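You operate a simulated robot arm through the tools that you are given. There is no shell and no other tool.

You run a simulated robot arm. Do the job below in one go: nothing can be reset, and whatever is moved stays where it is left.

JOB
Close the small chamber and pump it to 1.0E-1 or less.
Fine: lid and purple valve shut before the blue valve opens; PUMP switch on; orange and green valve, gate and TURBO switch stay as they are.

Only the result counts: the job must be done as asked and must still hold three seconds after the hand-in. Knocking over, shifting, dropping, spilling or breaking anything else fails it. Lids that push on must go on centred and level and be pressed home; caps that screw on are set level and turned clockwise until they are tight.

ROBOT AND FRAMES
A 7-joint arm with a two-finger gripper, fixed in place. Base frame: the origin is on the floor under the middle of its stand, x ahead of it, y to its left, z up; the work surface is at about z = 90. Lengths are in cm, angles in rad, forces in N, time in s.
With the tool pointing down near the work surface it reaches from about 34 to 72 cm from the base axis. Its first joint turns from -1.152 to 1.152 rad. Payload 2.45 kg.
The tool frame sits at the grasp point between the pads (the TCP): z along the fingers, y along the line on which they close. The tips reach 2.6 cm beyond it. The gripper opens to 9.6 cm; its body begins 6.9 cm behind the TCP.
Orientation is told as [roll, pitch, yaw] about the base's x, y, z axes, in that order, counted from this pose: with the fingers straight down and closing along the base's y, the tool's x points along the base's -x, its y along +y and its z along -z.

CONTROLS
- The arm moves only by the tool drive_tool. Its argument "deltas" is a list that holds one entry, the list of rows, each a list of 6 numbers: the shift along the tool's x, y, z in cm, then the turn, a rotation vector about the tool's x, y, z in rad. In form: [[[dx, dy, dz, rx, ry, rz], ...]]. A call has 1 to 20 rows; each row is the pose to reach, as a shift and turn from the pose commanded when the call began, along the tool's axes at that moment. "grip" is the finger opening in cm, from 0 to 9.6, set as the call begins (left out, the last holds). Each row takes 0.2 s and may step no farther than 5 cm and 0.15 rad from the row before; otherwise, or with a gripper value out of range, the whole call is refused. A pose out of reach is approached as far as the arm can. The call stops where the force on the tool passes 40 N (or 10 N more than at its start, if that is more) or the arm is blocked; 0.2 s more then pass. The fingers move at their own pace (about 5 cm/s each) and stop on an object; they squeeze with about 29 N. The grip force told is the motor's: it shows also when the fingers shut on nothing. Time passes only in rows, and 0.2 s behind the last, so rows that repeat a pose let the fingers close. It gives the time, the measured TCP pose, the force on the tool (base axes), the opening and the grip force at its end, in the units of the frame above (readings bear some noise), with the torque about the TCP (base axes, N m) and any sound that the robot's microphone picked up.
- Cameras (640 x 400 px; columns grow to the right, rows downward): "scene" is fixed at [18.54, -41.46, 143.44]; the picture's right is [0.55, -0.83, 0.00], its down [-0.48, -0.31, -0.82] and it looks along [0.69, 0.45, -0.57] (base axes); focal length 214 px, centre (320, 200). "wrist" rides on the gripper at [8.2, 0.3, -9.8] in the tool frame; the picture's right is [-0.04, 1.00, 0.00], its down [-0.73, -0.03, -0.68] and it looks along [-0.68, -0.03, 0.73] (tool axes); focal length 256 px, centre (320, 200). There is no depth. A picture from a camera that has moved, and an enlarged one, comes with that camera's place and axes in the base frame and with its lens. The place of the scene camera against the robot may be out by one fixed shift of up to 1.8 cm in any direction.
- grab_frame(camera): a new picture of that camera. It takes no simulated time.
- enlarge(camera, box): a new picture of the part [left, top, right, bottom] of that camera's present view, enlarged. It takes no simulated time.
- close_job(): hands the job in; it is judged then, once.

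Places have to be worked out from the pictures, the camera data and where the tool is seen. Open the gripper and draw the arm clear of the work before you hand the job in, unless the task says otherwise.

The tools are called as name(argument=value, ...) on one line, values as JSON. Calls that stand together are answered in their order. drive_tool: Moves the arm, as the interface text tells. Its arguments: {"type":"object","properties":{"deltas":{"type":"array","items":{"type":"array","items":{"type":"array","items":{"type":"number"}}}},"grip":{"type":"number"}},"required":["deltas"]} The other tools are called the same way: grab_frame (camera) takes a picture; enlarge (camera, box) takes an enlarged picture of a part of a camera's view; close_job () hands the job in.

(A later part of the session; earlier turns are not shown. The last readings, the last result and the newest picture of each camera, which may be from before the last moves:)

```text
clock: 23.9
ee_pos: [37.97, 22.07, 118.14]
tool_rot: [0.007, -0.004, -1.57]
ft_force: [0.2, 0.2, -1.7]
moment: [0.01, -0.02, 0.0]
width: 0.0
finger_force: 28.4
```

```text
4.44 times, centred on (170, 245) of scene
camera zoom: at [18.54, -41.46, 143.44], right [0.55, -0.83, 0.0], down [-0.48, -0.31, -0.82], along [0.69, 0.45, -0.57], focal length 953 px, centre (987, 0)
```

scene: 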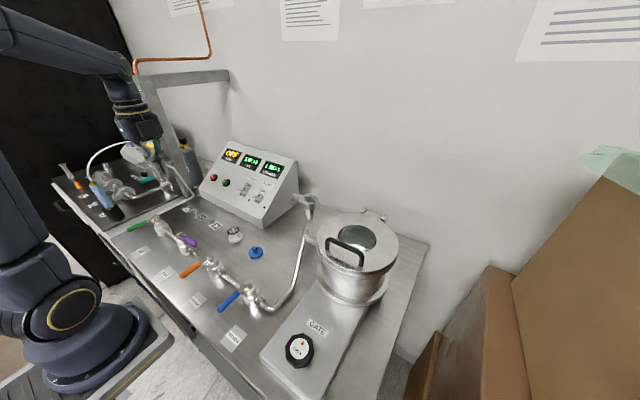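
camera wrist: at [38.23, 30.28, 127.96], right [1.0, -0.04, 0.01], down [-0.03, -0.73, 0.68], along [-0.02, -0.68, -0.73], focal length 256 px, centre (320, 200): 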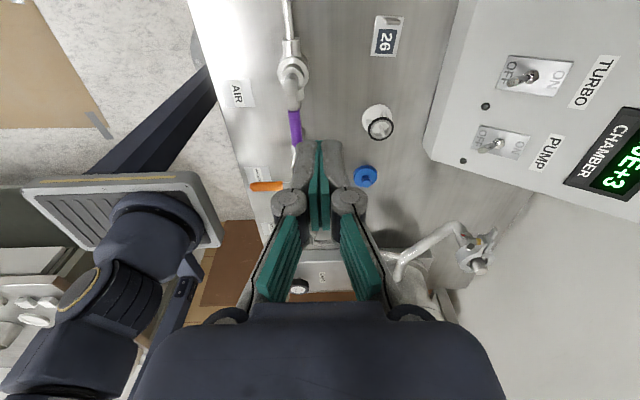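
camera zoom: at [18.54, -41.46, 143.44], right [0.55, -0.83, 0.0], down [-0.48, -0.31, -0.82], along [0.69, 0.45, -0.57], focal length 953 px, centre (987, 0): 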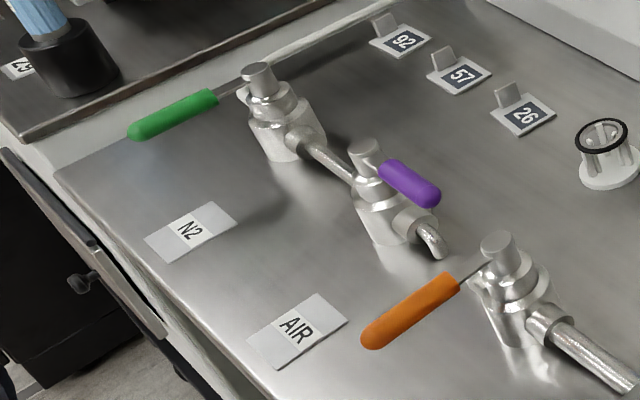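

The purple valve's pivot is at about (34.8, 20.2). Its sleeve points to -y, out to y of about 12, at z of about 97.5, and must swing to -x. I come down beside the handle on its +x side, staying above handle height, to verify.

drive_tool(deltas=[[[-1.6, 0.2, 3.0, 0, 0, 0], [-3.2, 0.4, 6.0, 0, 0, 0], [-4.8, 0.6, 9.0, 0, 0, 0], [-6.4, 0.8, 12.0, 0, 0, 0], [-6.4, 0.8, 14.0, 0, 0, 0]]])

grab_frame(camera="wrist")

enlarge(camera="scene", box=[120, 170, 260, 290])

```text
clock: 25.1
ee_pos: [38.73, 15.62, 104.07]
tool_rot: [0.008, 0.0, -1.572]
ft_force: [0.3, 0.6, -0.1]
moment: [0.02, 0.01, -0.02]
width: 0.0
finger_force: 28.9
```

```text
taken
camera wrist: at [39.15, 23.79, 113.97], right [1.0, -0.04, 0.01], down [-0.03, -0.73, 0.68], along [-0.02, -0.68, -0.73], focal length 256 px, centre (320, 200)
```

wrist: 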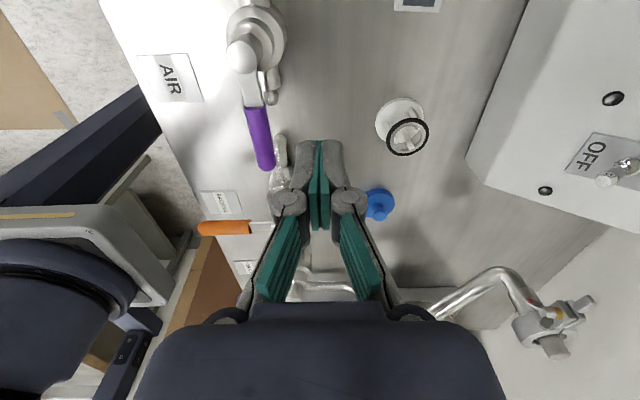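

```text
3.33 times, centred on (190, 230) of scene
camera zoom: at [18.54, -41.46, 143.44], right [0.55, -0.83, 0.0], down [-0.48, -0.31, -0.82], along [0.69, 0.45, -0.57], focal length 715 px, centre (753, 100)
```

zoom: 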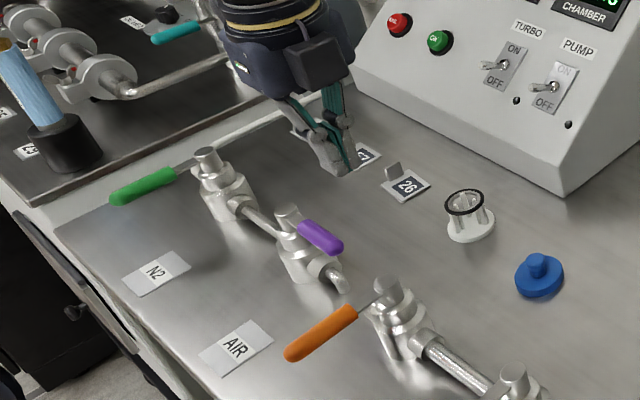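

Stereo gives a stem top at z of about 97.3 and the handle centre near 97.2. The tip position seen in the scene view agrees with the reported pose. I lower the closed fingers beside the handle to a tip height of about 96.

drive_tool(deltas=[[[0, -0.2, 1.4, 0, 0, 0], [0, -0.4, 2.8, 0, 0, 0], [0, -0.5, 4.2, 0, 0, 0], [0, -0.6, 5.5, 0, 0, 0]]])

grab_frame(camera="wrist")

enlarge(camera="scene", box=[140, 200, 240, 280])

```text
clock: 26.1
ee_pos: [38.2, 15.65, 98.65]
tool_rot: [0.006, -0.001, -1.571]
ft_force: [-0.7, 0.1, -0.3]
moment: [0.0, 0.0, 0.0]
width: 0.0
finger_force: 28.5
```

```text
taken
camera wrist: at [38.58, 23.81, 108.52], right [1.0, -0.04, 0.01], down [-0.03, -0.73, 0.68], along [-0.02, -0.68, -0.73], focal length 256 px, centre (320, 200)
```

wrist: 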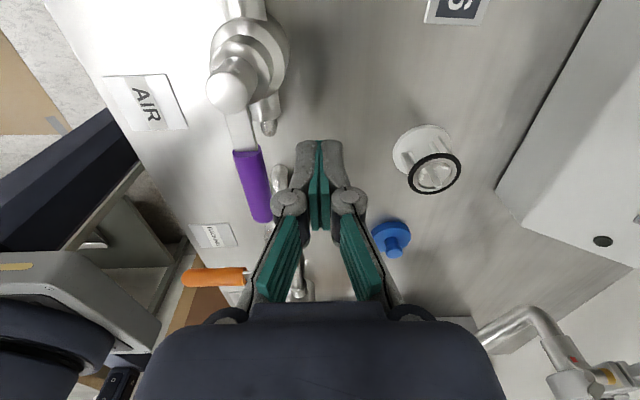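

```text
5.00 times, centred on (190, 240) of scene
camera zoom: at [18.54, -41.46, 143.44], right [0.55, -0.83, 0.0], down [-0.48, -0.31, -0.82], along [0.69, 0.45, -0.57], focal length 1072 px, centre (970, 0)
```

zoom: 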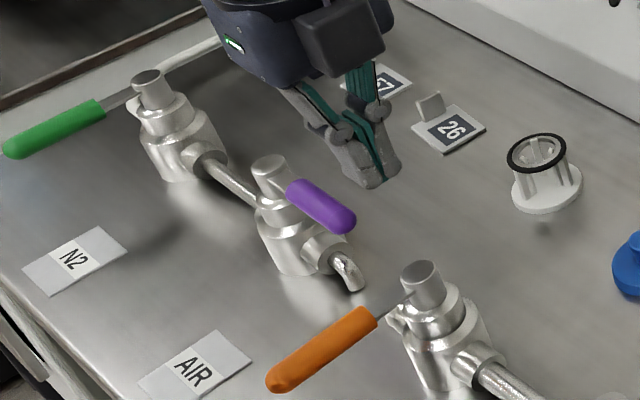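

The tips are level with the handle and just beside it. I push the handle along a quarter arc toward -x, keeping about 4.5 cm from the pivot.

drive_tool(deltas=[[[0.05, -0.8, 0, 0, 0, 0], [0.05, -1.5, 0, 0, 0, 0], [-0.13, -2.1, 0, 0, 0, 0], [-0.29, -2.73, 0, 0, 0, 0], [-0.32, -3.37, 0, 0, 0, 0], [-0.3, -4.0, 0, 0, 0, 0], [-0.15, -4.63, 0, 0, 0, 0], [0.03, -5.24, 0, 0, 0, 0], [0.32, -5.8, 0, 0, 0, 0], [0.65, -6.35, 0, 0, 0, 0]]])

grab_frame(camera="wrist")

enlarge(camera="scene", box=[140, 200, 240, 280])

```text
clock: 28.3
ee_pos: [31.83, 16.41, 98.57]
tool_rot: [0.006, -0.002, -1.57]
ft_force: [1.1, 0.0, 0.3]
moment: [-0.05, 0.0, 0.0]
width: 0.0
finger_force: 28.5
```

```text
taken
camera wrist: at [32.25, 24.44, 108.43], right [1.0, -0.04, 0.01], down [-0.03, -0.73, 0.68], along [-0.02, -0.68, -0.73], focal length 256 px, centre (320, 200)
```

wrist: 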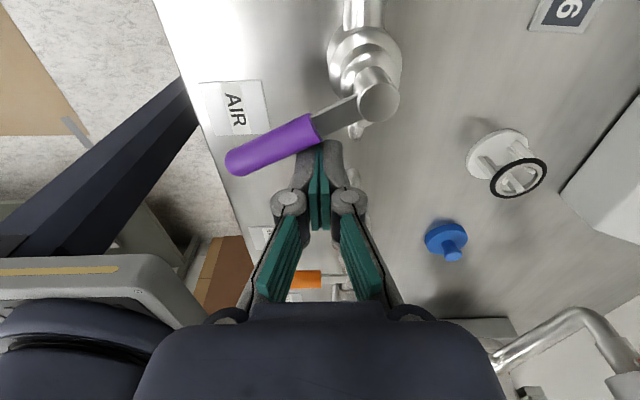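

```text
5.00 times, centred on (190, 240) of scene
camera zoom: at [18.55, -41.46, 143.44], right [0.55, -0.83, 0.0], down [-0.48, -0.31, -0.82], along [0.69, 0.45, -0.57], focal length 1072 px, centre (970, 0)
```

zoom: 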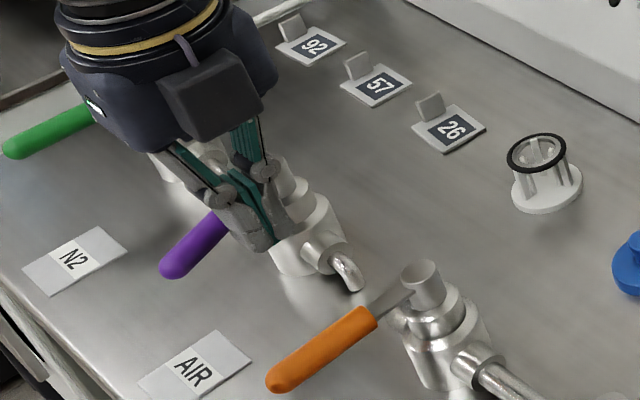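

The purple handle has swung about two thirds of the way. I finish the arc toward -x, expecting to feel the stop.

drive_tool(deltas=[[[0.4, -0.45, 0, 0, 0, 0], [0.8, -0.9, 0, 0, 0, 0], [1.1, -1.1, 0, 0, 0, 0], [1.4, -1.3, 0, 0, 0, 0], [1.65, -1.4, 0, 0, 0, 0], [1.9, -1.5, 0, 0, 0, 0]]])

grab_frame(camera="wrist")

enlarge(camera="scene", box=[140, 200, 240, 280])

```text
clock: 29.7
ee_pos: [30.41, 18.14, 98.57]
tool_rot: [0.005, -0.006, -1.573]
ft_force: [3.0, -9.4, 0.6]
moment: [-0.12, -0.06, -0.08]
width: 0.61
finger_force: 28.4
```

```text
taken
camera wrist: at [30.83, 26.22, 108.4], right [1.0, -0.04, 0.01], down [-0.03, -0.73, 0.68], along [-0.02, -0.68, -0.73], focal length 256 px, centre (320, 200)
```

wrist: 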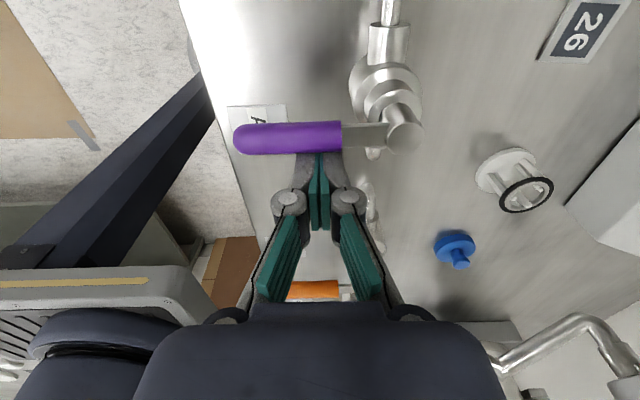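

```text
5.00 times, centred on (190, 240) of scene
camera zoom: at [18.55, -41.49, 143.43], right [0.55, -0.83, 0.0], down [-0.48, -0.31, -0.82], along [0.69, 0.45, -0.57], focal length 1072 px, centre (970, 0)
```

zoom: 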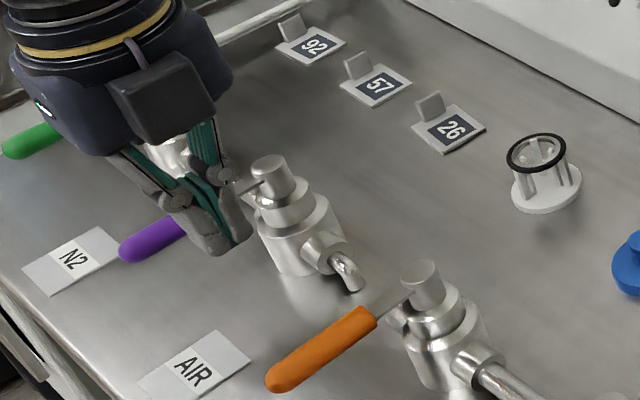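

The handle is nearly parallel to the base's x axis and a 9 N resistance is building. I nudge a little further to be sure it is against its stop.

drive_tool(deltas=[[[0.15, -0.05, 0, 0, 0, 0], [0.3, -0.1, 0, 0, 0, 0], [0.45, -0.15, 0, 0, 0, 0], [0.6, -0.15, 0, 0, 0, 0]]])

grab_frame(camera="wrist")

```text
clock: 30.4
ee_pos: [30.25, 18.09, 98.5]
tool_rot: [0.003, -0.012, -1.575]
ft_force: [2.2, -8.5, 0.6]
moment: [-0.08, -0.11, -0.03]
width: 0.61
finger_force: 28.6
stopped in row 3: the force on the tool passed its limit at 43 N (the readings are from after the stop); the commanded pose is now the measured one
```

```text
taken
camera wrist: at [30.77, 26.3, 108.28], right [1.0, -0.04, 0.0], down [-0.03, -0.73, 0.69], along [-0.03, -0.69, -0.73], focal length 256 px, centre (320, 200)
```

wrist: 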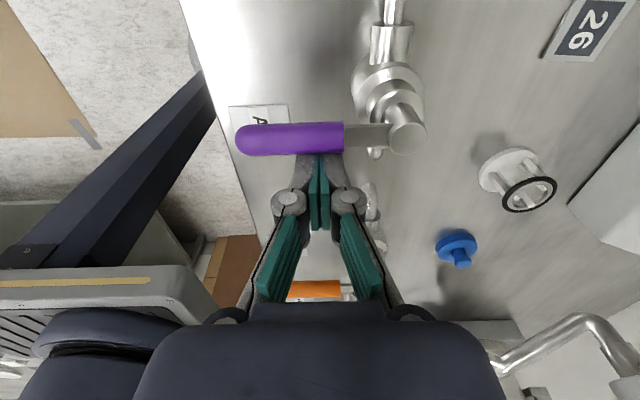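

The purple handle is against its stop at 43 N, so it is shut. I ease off it, lift and go to the PUMP switch. Triangulating gives its lever base near (60.4, 12.6, 99.4) and the lever tip near (57.7, 12.4, 100.9), pointing down-slope to OFF.

drive_tool(deltas=[[[-0.8, 0, 0, 0, 0, 0], [-1.0, 0, -3.5, 0, 0, 0], [-1.2, 0, -8, 0, 0, 0], [-1.5, 0, -12, 0, 0, 0], [-2.2, 4.5, -13.5, 0, 0, 0], [-3.0, 9, -13.5, 0, 0, 0], [-3.8, 13.5, -13.5, 0, 0, 0], [-4.5, 18, -13.5, 0, 0, 0], [-5.2, 22, -13.5, 0, 0, 0], [-5.6, 24.3, -13.5, 0, 0, 0]]])

grab_frame(camera="wrist")

enlarge(camera="scene", box=[120, 130, 320, 280])

```text
clock: 32.6
ee_pos: [54.65, 12.66, 112.22]
tool_rot: [0.003, -0.009, -1.574]
ft_force: [-0.1, 0.2, 0.6]
moment: [0.02, 0.0, 0.02]
width: 0.02
finger_force: 28.4
```

```text
taken
camera wrist: at [55.06, 20.83, 121.96], right [1.0, -0.04, 0.0], down [-0.03, -0.73, 0.69], along [-0.03, -0.69, -0.73], focal length 256 px, centre (320, 200)
```

wrist: 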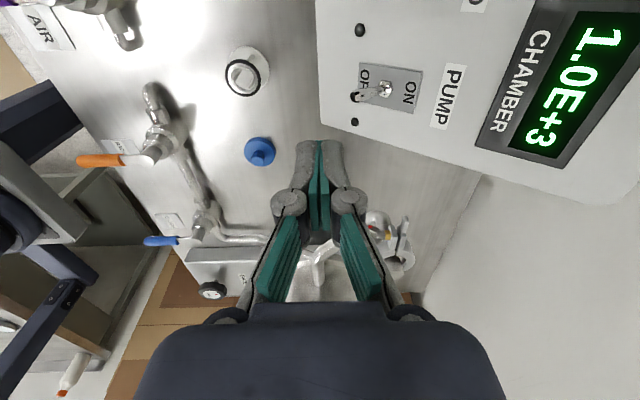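

```text
2.67 times, centred on (220, 205) of scene
camera zoom: at [18.54, -41.46, 143.44], right [0.55, -0.83, 0.0], down [-0.48, -0.31, -0.82], along [0.69, 0.45, -0.57], focal length 572 px, centre (587, 187)
```

zoom: 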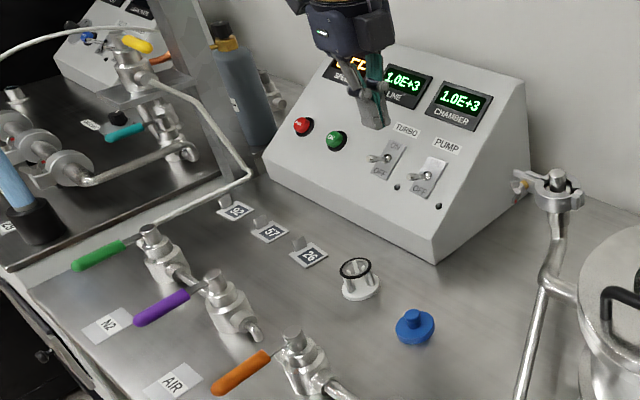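

Purple now lies parallel to green and orange. I enlarge the PUMP switch for a third sightline before pushing it.

enlarge(camera="wrist", box=[310, 30, 470, 130])

enlarge(camera="scene", box=[235, 165, 305, 215])

```text
4.00 times, centred on (390, 80) of wrist
camera zoom: at [55.06, 20.83, 121.96], right [1.0, -0.04, 0.0], down [-0.03, -0.73, 0.69], along [-0.03, -0.69, -0.73], focal length 1024 px, centre (40, 680)
```

zoom: 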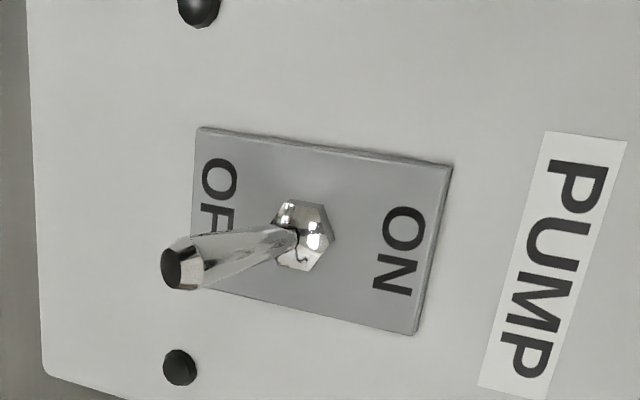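

```text
8.00 times, centred on (270, 190) of scene
camera zoom: at [18.54, -41.46, 143.44], right [0.55, -0.83, 0.0], down [-0.48, -0.31, -0.82], along [0.69, 0.45, -0.57], focal length 1716 px, centre (720, 280)
```

zoom: 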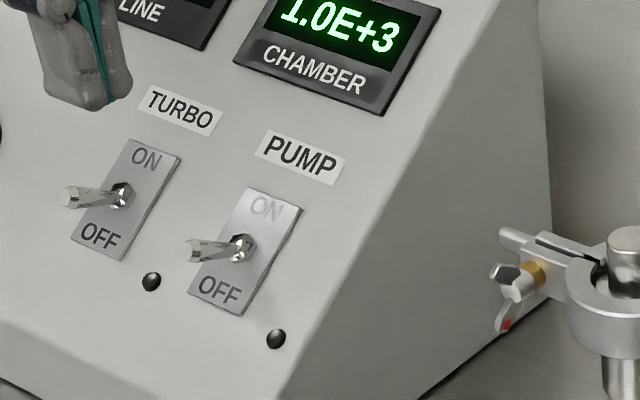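

The third sightline agrees: lever tip near (57.6, 12.4, 100.9), base near (60.35, 12.4, 99.3). I lower the closed fingers just in front of the lever tip, on its OFF side.

drive_tool(deltas=[[[0, 0, 3.3, 0, 0, 0], [-0.1, 0, 6.6, 0, 0, 0], [-0.2, 0, 8.6, 0, 0, 0], [-0.2, 0, 10.0, 0, 0, 0]]])

grab_frame(camera="wrist")

enlarge(camera="scene", box=[225, 155, 305, 215])

```text
clock: 33.6
ee_pos: [54.67, 12.36, 102.13]
tool_rot: [0.004, -0.011, -1.575]
ft_force: [0.0, 0.0, -0.4]
moment: [0.0, 0.0, 0.0]
width: 0.0
finger_force: 28.2
```

```text
taken
camera wrist: at [55.06, 20.53, 111.92], right [1.0, -0.04, 0.0], down [-0.03, -0.73, 0.69], along [-0.03, -0.69, -0.73], focal length 256 px, centre (320, 200)
```

wrist: 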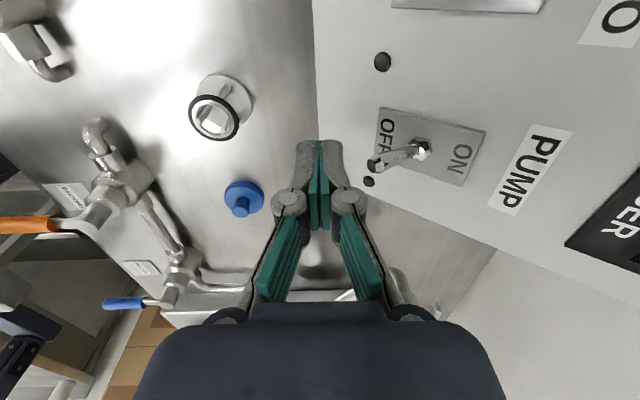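

```text
6.67 times, centred on (265, 185) of scene
camera zoom: at [18.54, -41.46, 143.44], right [0.55, -0.83, 0.0], down [-0.48, -0.31, -0.82], along [0.69, 0.45, -0.57], focal length 1430 px, centre (687, 300)
```

zoom: 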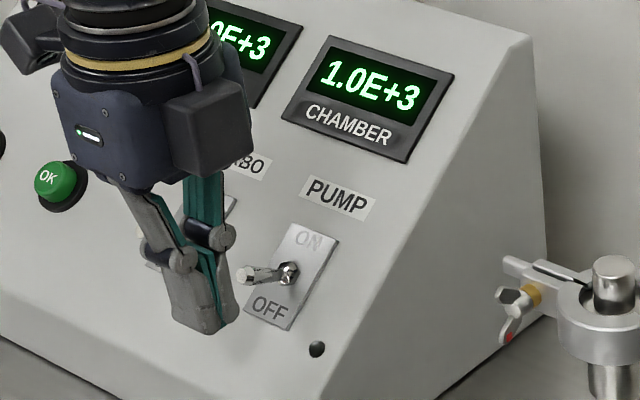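

The fingertips stand just in front of the lever. I push it up-slope toward ON, rising slightly.

drive_tool(deltas=[[[0, 0.6, 0, 0, 0, 0], [0, 1.2, -0.15, 0, 0, 0], [0, 1.7, -0.3, 0, 0, 0], [0, 2.2, -0.45, 0, 0, 0], [0, 2.7, -0.6, 0, 0, 0], [0, 3.2, -0.8, 0, 0, 0], [0, 3.6, -0.9, 0, 0, 0], [0, 3.9, -1.0, 0, 0, 0]]])

grab_frame(camera="wrist")

enlarge(camera="scene", box=[225, 155, 305, 215])

```text
clock: 34.6
ee_pos: [56.16, 12.44, 102.59]
tool_rot: [-0.019, -0.012, -1.571]
ft_force: [-11.7, 0.0, 5.0]
moment: [0.01, 0.13, 0.01]
width: 0.01
finger_force: 28.8
stopped in row 5: the force on the tool passed its limit at 46 N (the readings are from after the stop); the commanded pose is now the measured one
```

```text
taken
camera wrist: at [56.75, 20.55, 112.3], right [1.0, -0.04, -0.02], down [-0.02, -0.73, 0.69], along [-0.04, -0.69, -0.73], focal length 256 px, centre (320, 200)
```

wrist: 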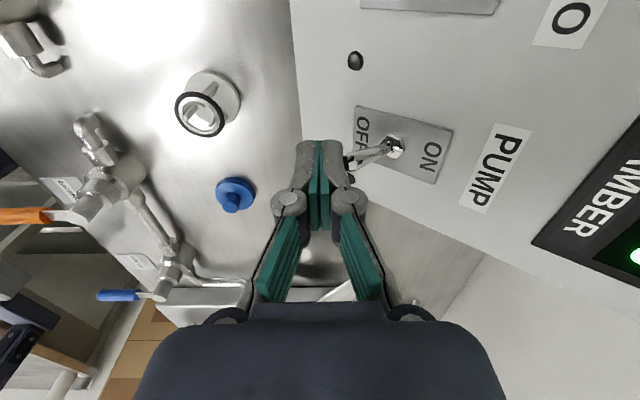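

```text
6.67 times, centred on (265, 185) of scene
camera zoom: at [18.5, -41.46, 143.44], right [0.55, -0.83, 0.0], down [-0.48, -0.31, -0.82], along [0.69, 0.45, -0.57], focal length 1430 px, centre (687, 300)
```

zoom: 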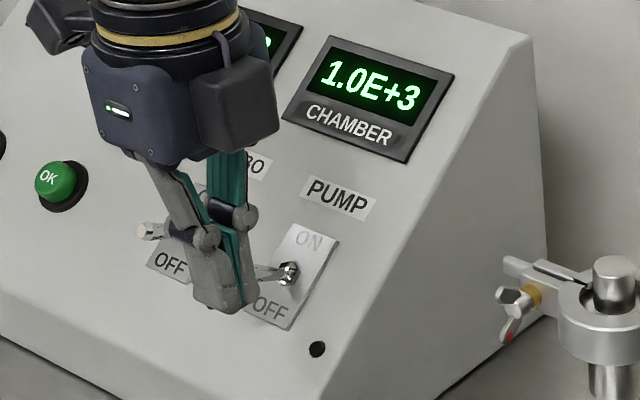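

Pushing end-on nearly reached the force limit without flipping the lever. It is better to lift it from underneath with the fingers tilted forward, so I back off, rise and tilt the tool forward by about 0.9 rad.

drive_tool(deltas=[[[0, -1.5, 0, 0, 0, 0], [0, -3, -2, -0.13, 0, 0], [0, -4, -4, -0.26, 0, 0], [0, -5, -5.5, -0.39, 0, 0], [0, -5.6, -6.5, -0.52, 0, 0], [0, -6, -7.2, -0.65, 0, 0], [0, -6.16, -7.4, -0.78, 0, 0], [0, -6.16, -7.4, -0.92, 0, 0]]])

grab_frame(camera="wrist")

enlarge(camera="scene", box=[205, 145, 305, 215])

```text
clock: 36.5
ee_pos: [53.81, 11.66, 116.13]
tool_rot: [0.867, -0.014, -1.562]
ft_force: [-0.1, -0.5, -0.1]
moment: [-0.02, 0.04, 0.01]
width: 0.02
finger_force: 28.5
out of reach, approached as far as the arm can: row 7, 8
```

```text
taken
camera wrist: at [46.63, 19.73, 122.62], right [0.65, -0.02, 0.76], down [-0.53, -0.73, 0.43], along [0.55, -0.68, -0.49], focal length 256 px, centre (320, 200)
```

wrist: 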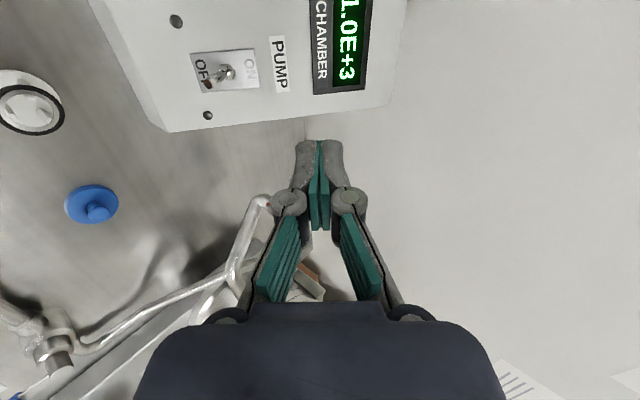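

```text
5.71 times, centred on (255, 180) of scene
camera zoom: at [18.54, -41.46, 143.44], right [0.55, -0.83, 0.0], down [-0.48, -0.31, -0.82], along [0.69, 0.45, -0.57], focal length 1226 px, centre (691, 314)
```

zoom: 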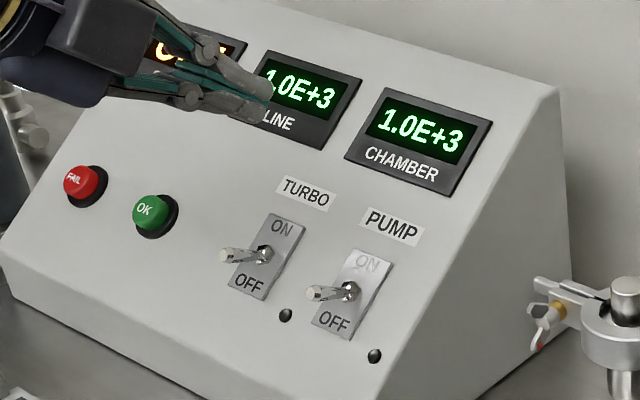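

That much tilt exceeds what the wrist can do there. About 0.65 rad still gives good leverage under the lever, so I go to that tilt at a point in front of the switch.

drive_tool(deltas=[[[0.2, -2.1, 1.37, 0.054, 0, 0], [0.4, -4.2, 2.74, 0.108, 0, 0], [0.6, -6.35, 4.11, 0.162, 0, 0], [0.75, -8.46, 5.48, 0.217, 0, 0]]])

grab_frame(camera="wrist")

enlarge(camera="scene", box=[205, 145, 305, 215])

```text
clock: 37.5
ee_pos: [53.04, 12.15, 106.03]
tool_rot: [0.688, -0.012, -1.574]
ft_force: [0.7, -0.3, 0.1]
moment: [-0.04, 0.01, -0.05]
width: 0.0
finger_force: 28.7
out of reach, approached as far as the arm can: row 1, 2
```

```text
taken
camera wrist: at [47.16, 20.35, 113.73], right [0.77, -0.04, 0.64], down [-0.46, -0.73, 0.51], along [0.44, -0.69, -0.58], focal length 256 px, centre (320, 200)
```

wrist: 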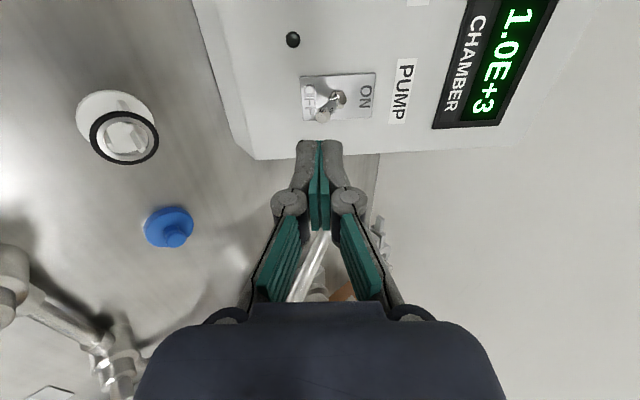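

```text
5.71 times, centred on (255, 180) of scene
camera zoom: at [18.54, -41.46, 143.44], right [0.55, -0.83, 0.0], down [-0.48, -0.31, -0.82], along [0.69, 0.45, -0.57], focal length 1226 px, centre (691, 314)
```

zoom: 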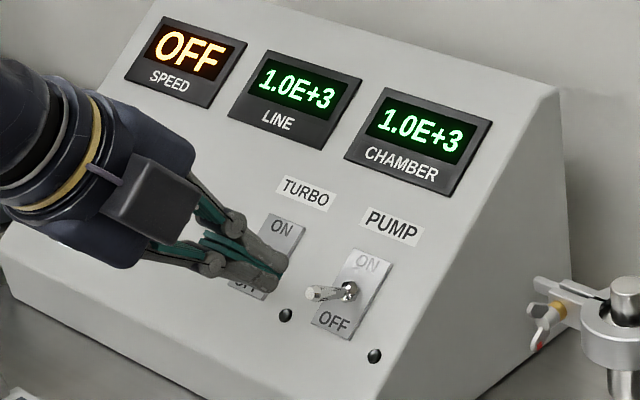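

The lever is still at OFF, the tool is tilted 0.69 rad and the fingers are in front of the switch. I slide the closed tips in beneath the lever.

drive_tool(deltas=[[[0.1, -1.37, 1.66, 0, 0, 0], [0.2, -2.73, 3.32, 0, 0, 0], [0.25, -2.7, 4.4, 0, 0, 0], [0.25, -2.67, 5.45, 0, 0, 0], [0.25, -2.35, 5.7, 0, 0, 0], [0.25, -2.05, 5.96, 0, 0, 0]]])

grab_frame(camera="wrist")

enlarge(camera="scene", box=[225, 165, 295, 215])

```text
clock: 38.9
ee_pos: [55.21, 12.33, 100.15]
tool_rot: [0.689, -0.012, -1.572]
ft_force: [0.3, -0.5, 0.7]
moment: [-0.01, 0.01, 0.01]
width: 0.01
finger_force: 28.2
out of reach, approached as far as the arm can: row 2
```

```text
taken
camera wrist: at [49.34, 20.64, 107.91], right [0.77, -0.03, 0.64], down [-0.46, -0.73, 0.51], along [0.44, -0.69, -0.58], focal length 256 px, centre (320, 200)
```

wrist: 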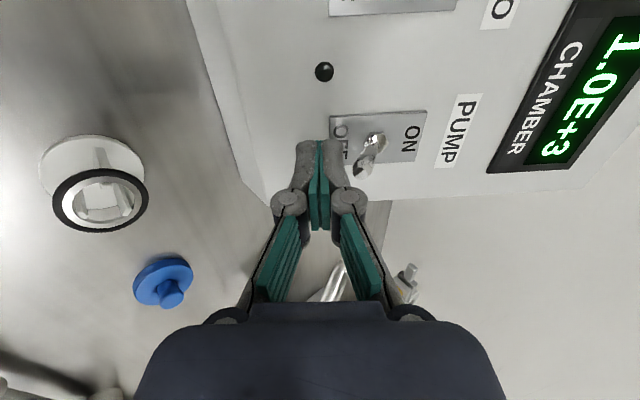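

```text
8.00 times, centred on (260, 190) of scene
camera zoom: at [18.54, -41.46, 143.44], right [0.55, -0.83, 0.0], down [-0.48, -0.31, -0.82], along [0.69, 0.45, -0.57], focal length 1716 px, centre (800, 280)
```

zoom: 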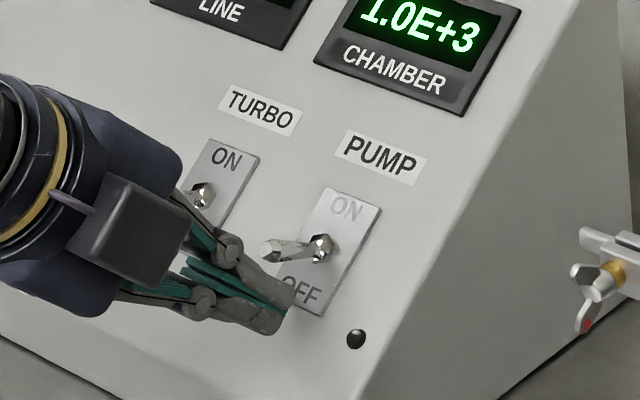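

The tips are under the lever. I lift along the lever's arc toward ON.

drive_tool(deltas=[[[0, 0.33, -0.25, 0, 0, 0], [0, 0.66, -0.49, 0, 0, 0], [0, 1.05, -0.66, 0, 0, 0], [0, 1.45, -0.83, 0, 0, 0], [0, 1.85, -0.92, 0, 0, 0], [0, 2.25, -1.0, 0, 0, 0], [0, 2.57, -1.0, 0, 0, 0], [0, 2.89, -0.99, 0, 0, 0], [0, 3.16, -0.93, 0, 0, 0], [0, 3.43, -0.87, 0, 0, 0], [0, 3.84, -0.73, 0, 0, 0]]])

grab_frame(camera="wrist")

enlarge(camera="scene", box=[225, 165, 295, 215])

```text
clock: 41.3
ee_pos: [57.11, 12.6, 102.68]
tool_rot: [0.67, -0.015, -1.574]
ft_force: [-7.2, -0.2, -3.2]
moment: [0.04, 0.14, -0.01]
width: 0.01
finger_force: 28.5
stopped in row 11: the force on the tool passed its limit at 44 N (the readings are from after the stop); the commanded pose is now the measured one
```

```text
taken
camera wrist: at [51.36, 20.69, 110.52], right [0.78, -0.03, 0.62], down [-0.45, -0.73, 0.52], along [0.43, -0.69, -0.58], focal length 256 px, centre (320, 200)
```

wrist: 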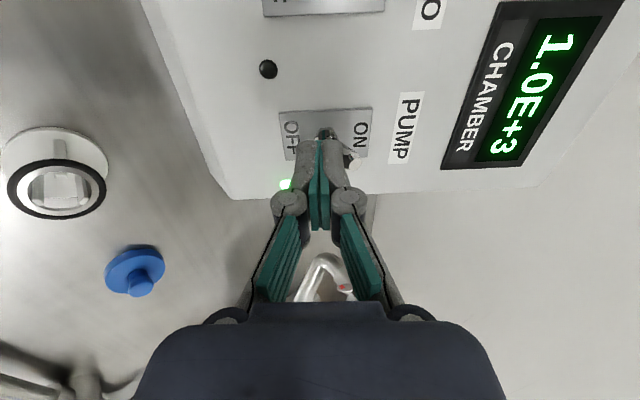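

```text
8.00 times, centred on (260, 190) of scene
camera zoom: at [18.53, -41.46, 143.44], right [0.55, -0.83, 0.0], down [-0.48, -0.31, -0.82], along [0.69, 0.45, -0.57], focal length 1716 px, centre (800, 280)
```

zoom: 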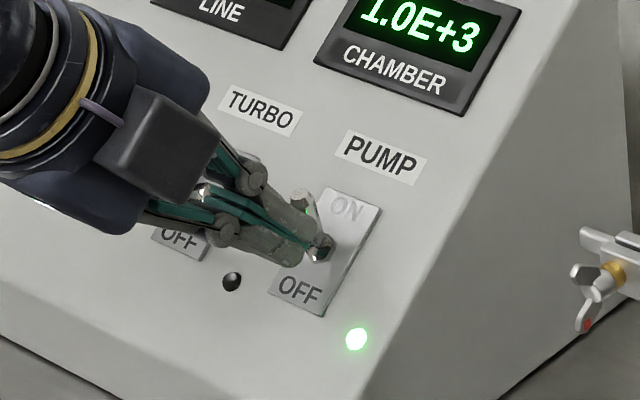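

The PUMP lamp now glows green and the lever stands at ON. I withdraw straight back from it, then up, and level the tool.

drive_tool(deltas=[[[0, -1.18, -0.93, 0, 0, 0], [0, -2.04, -2.25, 0.1, 0, 0], [0, -1.58, -4.44, 0.22, 0, 0], [0, -0.81, -7.02, 0.34, 0, 0], [0, 0.26, -10.0, 0.46, 0, 0], [0, 1.03, -12.58, 0.58, 0, 0], [0, 1.03, -12.58, 0.67, 0, 0]]])

grab_frame(camera="wrist")

enlarge(camera="scene", box=[195, 130, 315, 220])

```text
clock: 42.9
ee_pos: [50.17, 12.6, 113.2]
tool_rot: [0.003, -0.013, -1.572]
ft_force: [0.0, -0.1, -0.3]
moment: [0.01, 0.0, -0.02]
width: 0.0
finger_force: 28.3
```

```text
taken
camera wrist: at [50.59, 20.83, 123.06], right [1.0, -0.04, 0.0], down [-0.03, -0.72, 0.69], along [-0.03, -0.69, -0.72], focal length 256 px, centre (320, 200)
```

wrist: 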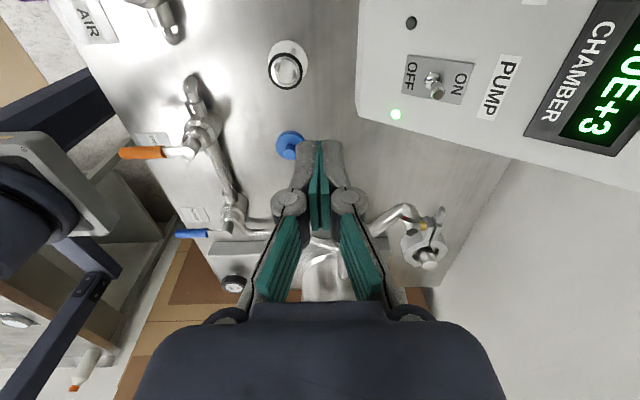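

```text
4.44 times, centred on (255, 175) of scene
camera zoom: at [18.54, -41.46, 143.44], right [0.55, -0.83, 0.0], down [-0.48, -0.31, -0.82], along [0.69, 0.45, -0.57], focal length 953 px, centre (609, 311)
```

zoom: 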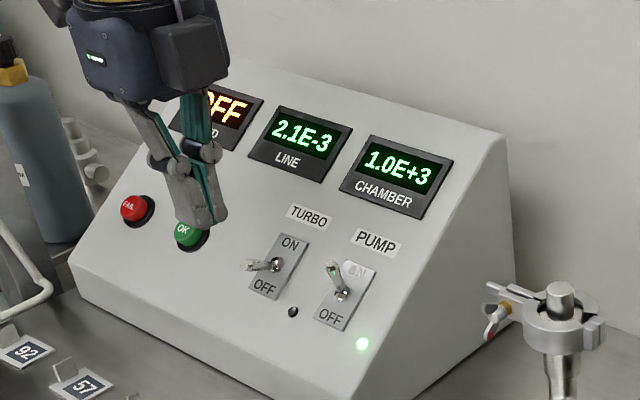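

LINE already reads 2.1E-3 with the pump on, while CHAMBER is still at atmosphere. With the lid and purple shut, I now go to the blue valve, with the tool tilted slightly back toward the base because its handle lies close to the robot.

drive_tool(deltas=[[[-2.2, -2, 0.4, 0.04, 0, 0], [-4.5, -4, 0.8, 0.08, 0, 0], [-6.8, -6, 1.2, 0.12, 0, 0], [-9.0, -8, 1.5, 0.16, 0, 0], [-11.3, -10, 1.9, 0.2, 0, 0], [-13.6, -12, 2.3, 0.24, 0, 0], [-15.8, -14, 2.6, 0.27, 0, 0], [-18.1, -16, 3.0, 0.3, 0, 0]]])

grab_frame(camera="wrist")

enlarge(camera="scene", box=[170, 180, 310, 330])

grab_frame(camera="scene")

```text
clock: 44.7
ee_pos: [34.0, -5.56, 110.44]
tool_rot: [-0.294, -0.014, -1.574]
ft_force: [0.3, 0.1, 0.6]
moment: [0.03, 0.03, 0.0]
width: 0.01
finger_force: 28.5
```

```text
taken
camera wrist: at [37.34, 2.66, 119.63], right [0.96, -0.05, -0.29], down [0.17, -0.72, 0.67], along [-0.24, -0.69, -0.69], focal length 256 px, centre (320, 200)
```

wrist: 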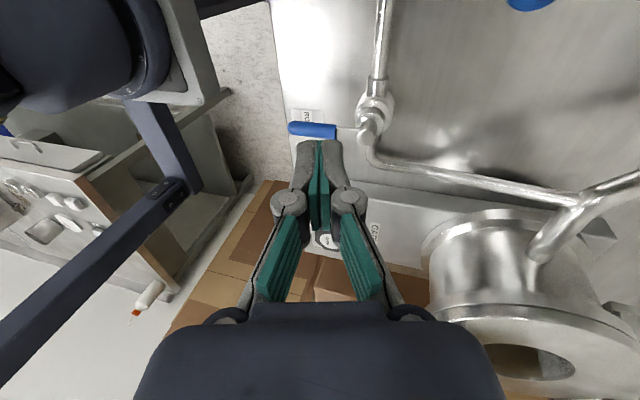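

```text
2.67 times, centred on (240, 255) of scene
camera zoom: at [18.54, -41.46, 143.44], right [0.55, -0.83, 0.0], down [-0.48, -0.31, -0.82], along [0.69, 0.45, -0.57], focal length 572 px, centre (533, 53)
```

zoom: 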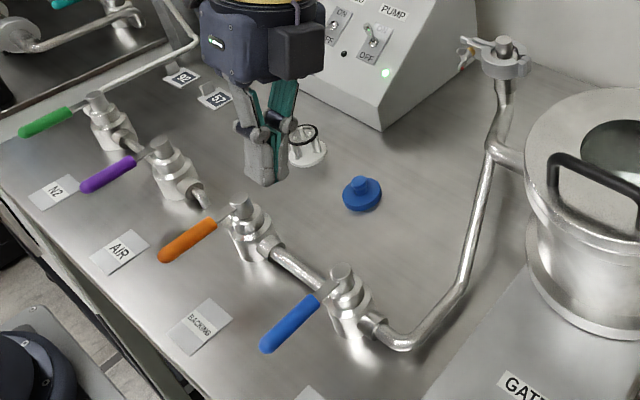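

```text
taken
```

scene: 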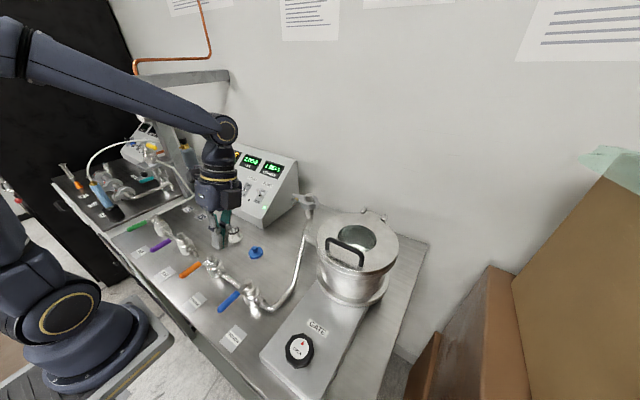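

The blue valve's pivot is at about (34.8, -9.5), with its sleeve from x = 31.5 to 26.7 at y of about -9.8. I lower the closed tips on the handle's +y side.

drive_tool(deltas=[[[-0.2, 0.25, 3.1, 0, 0, 0], [-0.4, 0.5, 6.2, 0, 0, 0], [-0.6, 0.75, 9.2, 0, 0, 0], [-0.8, 0.99, 12.24, 0, 0, 0]]])

grab_frame(camera="wrist")

enlarge(camera="scene", box=[190, 230, 290, 330])

```text
clock: 45.7
ee_pos: [31.52, -6.4, 98.35]
tool_rot: [-0.294, -0.014, -1.571]
ft_force: [-0.3, 0.4, -0.1]
moment: [-0.02, -0.02, -0.01]
width: 0.01
finger_force: 28.4
```

```text
taken
camera wrist: at [34.87, 1.77, 107.6], right [0.96, -0.05, -0.29], down [0.17, -0.73, 0.67], along [-0.24, -0.69, -0.69], focal length 256 px, centre (320, 200)
```

wrist: 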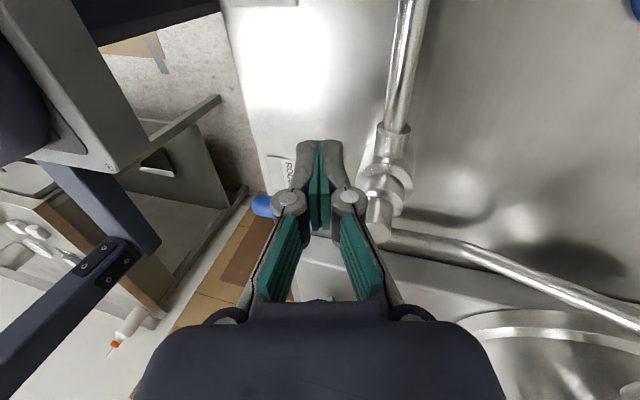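

```text
4.00 times, centred on (240, 280) of scene
camera zoom: at [18.54, -41.46, 143.44], right [0.55, -0.83, 0.0], down [-0.48, -0.31, -0.82], along [0.69, 0.45, -0.57], focal length 858 px, centre (640, -120)
```

zoom: 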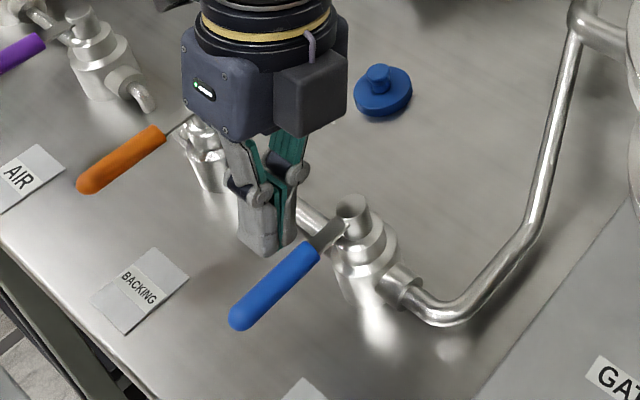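

The tips stand beside the blue handle. Lid down, purple shut and pump on are all confirmed, so I push the handle around its quarter arc from -x toward -y, stopping first at about 60°.

drive_tool(deltas=[[[-0.6, -0.1, 0.02, 0, 0, 0], [-1.2, -0.16, 0.05, 0, 0, 0], [-1.7, -0.35, 0.1, 0, 0, 0], [-2.25, -0.51, 0.15, 0, 0, 0], [-2.8, -0.56, 0.17, 0, 0, 0], [-3.36, -0.58, 0.18, 0, 0, 0], [-3.9, -0.5, 0.15, 0, 0, 0], [-4.45, -0.38, 0.12, 0, 0, 0], [-4.95, -0.16, 0.05, 0, 0, 0], [-5.44, 0.09, -0.03, 0, 0, 0]]])

grab_frame(camera="wrist")

enlarge(camera="scene", box=[190, 230, 290, 330])

```text
clock: 47.9
ee_pos: [31.53, -11.94, 98.5]
tool_rot: [-0.295, -0.013, -1.574]
ft_force: [-0.4, -0.7, 0.7]
moment: [-0.01, 0.0, 0.01]
width: 0.0
finger_force: 28.2
```

```text
taken
camera wrist: at [34.91, -3.73, 107.77], right [0.96, -0.05, -0.29], down [0.17, -0.72, 0.67], along [-0.24, -0.69, -0.69], focal length 256 px, centre (320, 200)
```

wrist: 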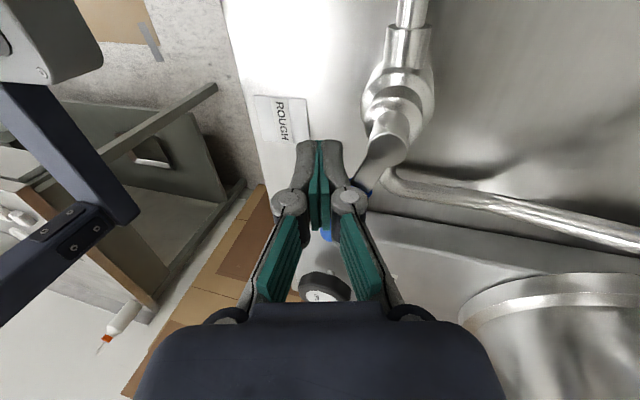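

```text
4.00 times, centred on (240, 280) of scene
camera zoom: at [18.54, -41.46, 143.44], right [0.55, -0.83, 0.0], down [-0.48, -0.31, -0.82], along [0.69, 0.45, -0.57], focal length 858 px, centre (640, -120)
```

zoom: 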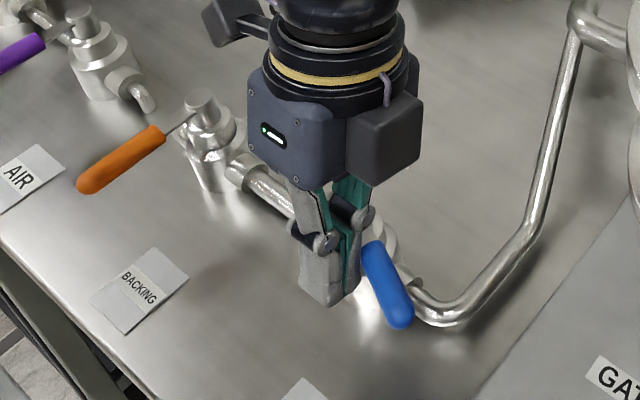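

The blue handle is about two thirds around. I finish the last part up to its stop.

drive_tool(deltas=[[[-0.42, 0.34, -0.1, 0, 0, 0], [-0.84, 0.69, -0.2, 0, 0, 0], [-1.15, 1.1, -0.33, 0, 0, 0], [-1.46, 1.57, -0.48, 0, 0, 0], [-1.55, 1.91, -0.58, 0, 0, 0], [-1.55, 2.2, -0.67, 0, 0, 0]]])

grab_frame(camera="wrist")

enlarge(camera="scene", box=[190, 230, 290, 330])

enlarge(camera="scene", box=[195, 130, 315, 220])

```text
clock: 49.1
ee_pos: [32.71, -13.19, 98.6]
tool_rot: [-0.317, -0.004, -1.575]
ft_force: [-8.1, 2.4, 13.3]
moment: [0.03, -0.1, 0.03]
width: 0.01
finger_force: 28.6
stopped in row 6: the force on the tool passed its limit at 43 N (the readings are from after the stop); the commanded pose is now the measured one
```

```text
taken
camera wrist: at [36.34, -5.08, 107.78], right [0.95, -0.05, -0.31], down [0.18, -0.73, 0.66], along [-0.26, -0.68, -0.69], focal length 256 px, centre (320, 200)
```

wrist: 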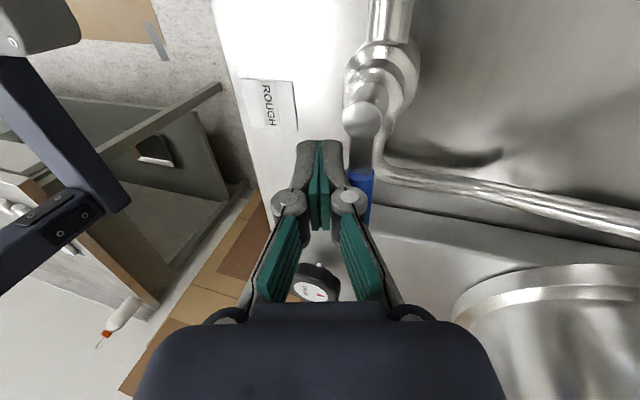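

```text
4.00 times, centred on (240, 280) of scene
camera zoom: at [18.5, -41.45, 143.45], right [0.55, -0.83, 0.0], down [-0.48, -0.31, -0.82], along [0.69, 0.45, -0.57], focal length 858 px, centre (640, -120)
```

zoom: 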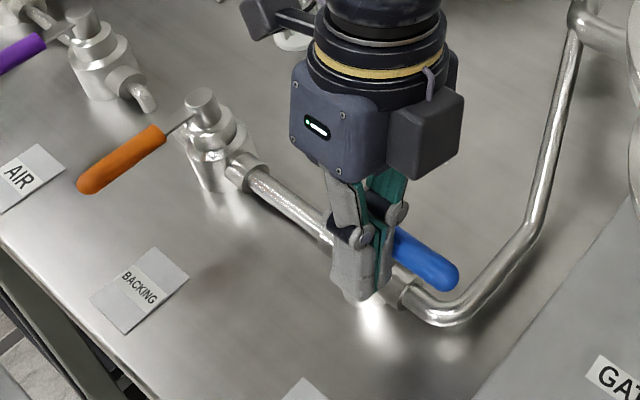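

```text
4.44 times, centred on (255, 175) of scene
camera zoom: at [18.5, -41.45, 143.45], right [0.55, -0.83, 0.0], down [-0.48, -0.31, -0.82], along [0.69, 0.45, -0.57], focal length 953 px, centre (609, 311)
```

zoom: 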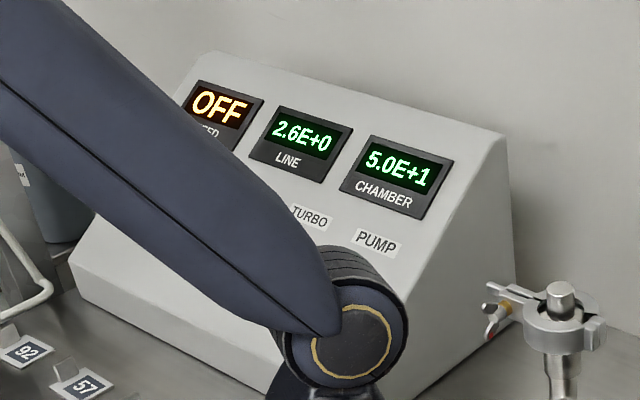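

The blue handle is against its open stop along the pipe, and CHAMBER is falling, now 5.0E+1. I ease off the handle, lift clear and wait for the pump-down.

drive_tool(deltas=[[[0, -0.85, -0.04, 0, 0, 0], [0, -1.88, -2.54, 0, 0, 0], [0, -2.65, -6.5, 0, 0, 0], [0, -2.46, -10.76, 0, 0, 0], [3, -1.49, -14.23, -0.1, 0, 0], [6, 0.27, -16.9, -0.2, 0, 0], [9.5, 2.33, -18.63, -0.3, 0, 0]]])

grab_frame(camera="scene")

enlarge(camera="scene", box=[110, 200, 290, 320])

grab_frame(camera="wrist")

```text
clock: 50.7
ee_pos: [40.98, -3.56, 115.52]
tool_rot: [-0.013, -0.005, -1.576]
ft_force: [-0.1, 0.8, 0.7]
moment: [-0.02, 0.01, -0.02]
width: 0.01
finger_force: 28.6
```

```text
taken
```

scene: 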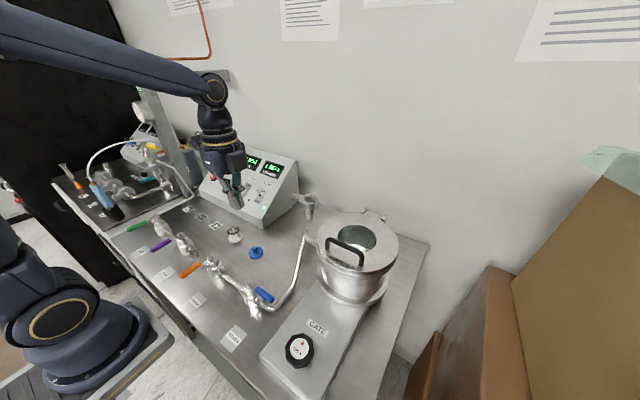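

```text
3.33 times, centred on (200, 260) of scene
camera zoom: at [18.54, -41.46, 143.44], right [0.55, -0.83, 0.0], down [-0.48, -0.31, -0.82], along [0.69, 0.45, -0.57], focal length 715 px, centre (720, 0)
```

zoom: 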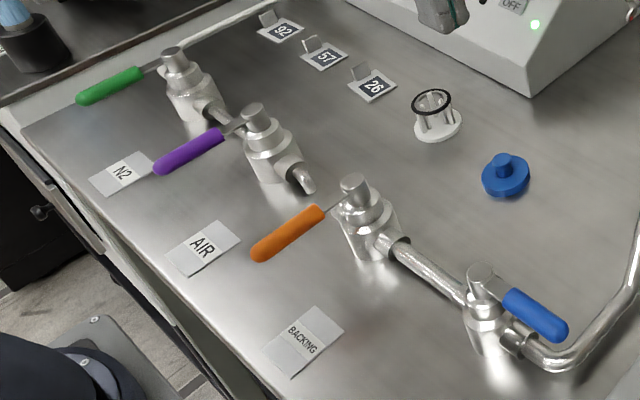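

```text
taken
camera wrist: at [41.59, 4.55, 125.33], right [1.0, -0.05, -0.01], down [-0.02, -0.73, 0.68], along [-0.04, -0.68, -0.73], focal length 256 px, centre (320, 200)
```

wrist: 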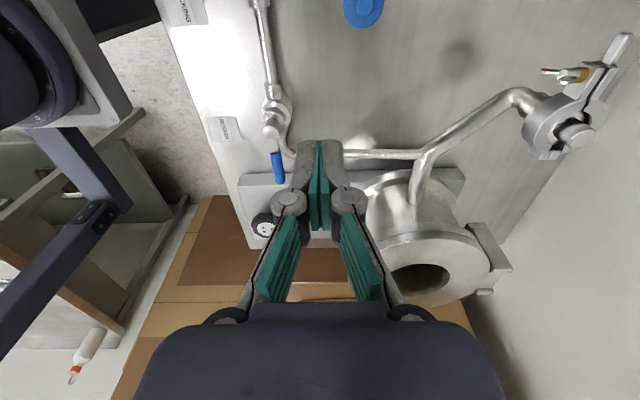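

All the valves are as wanted: green, purple and orange across, blue along its pipe. I open the gripper, raise the arm well clear and let time pass while watching the gauge.

drive_tool(deltas=[[[-1, 0, -4, 0, 0, 0], [-2, 0, -8, 0, 0, 0], [-3, 0, -12, 0, 0, 0], [-4, 0, -16, 0, 0, 0], [-4, 0, -16, 0, 0, 0], [-4, 0, -16, 0, 0, 0], [-4, 0, -16, 0, 0, 0], [-4, 0, -16, 0, 0, 0], [-4, 0, -16, 0, 0, 0], [-4, 0, -16, 0, 0, 0], [-4, 0, -16, 0, 0, 0], [-4, 0, -16, 0, 0, 0]]], grip=9.6)

enlarge(camera="scene", box=[195, 130, 315, 220])

grab_frame(camera="scene")

```text
clock: 53.3
ee_pos: [41.13, -7.61, 131.47]
tool_rot: [-0.013, -0.005, -1.575]
ft_force: [0.2, 0.0, -0.1]
moment: [0.0, -0.03, 0.02]
width: 9.57
finger_force: 0.1
```

```text
4.44 times, centred on (255, 175) of scene
camera zoom: at [18.54, -41.46, 143.44], right [0.55, -0.83, 0.0], down [-0.48, -0.31, -0.82], along [0.69, 0.45, -0.57], focal length 953 px, centre (609, 311)
```

zoom: 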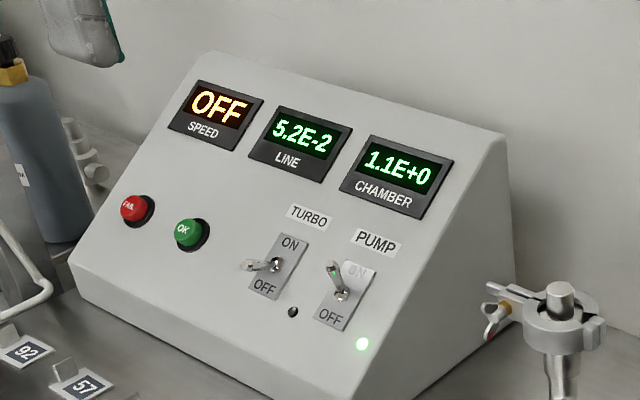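

```text
taken
```

scene: 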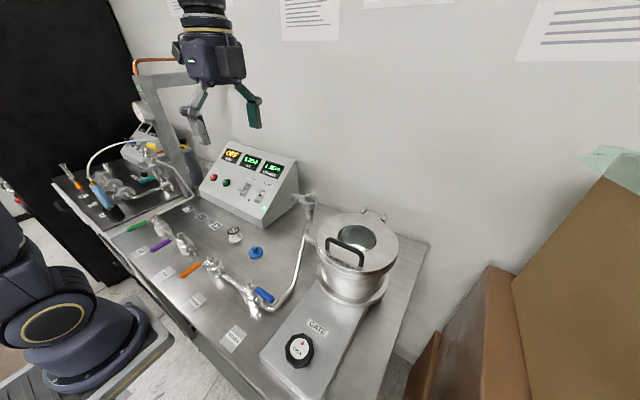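

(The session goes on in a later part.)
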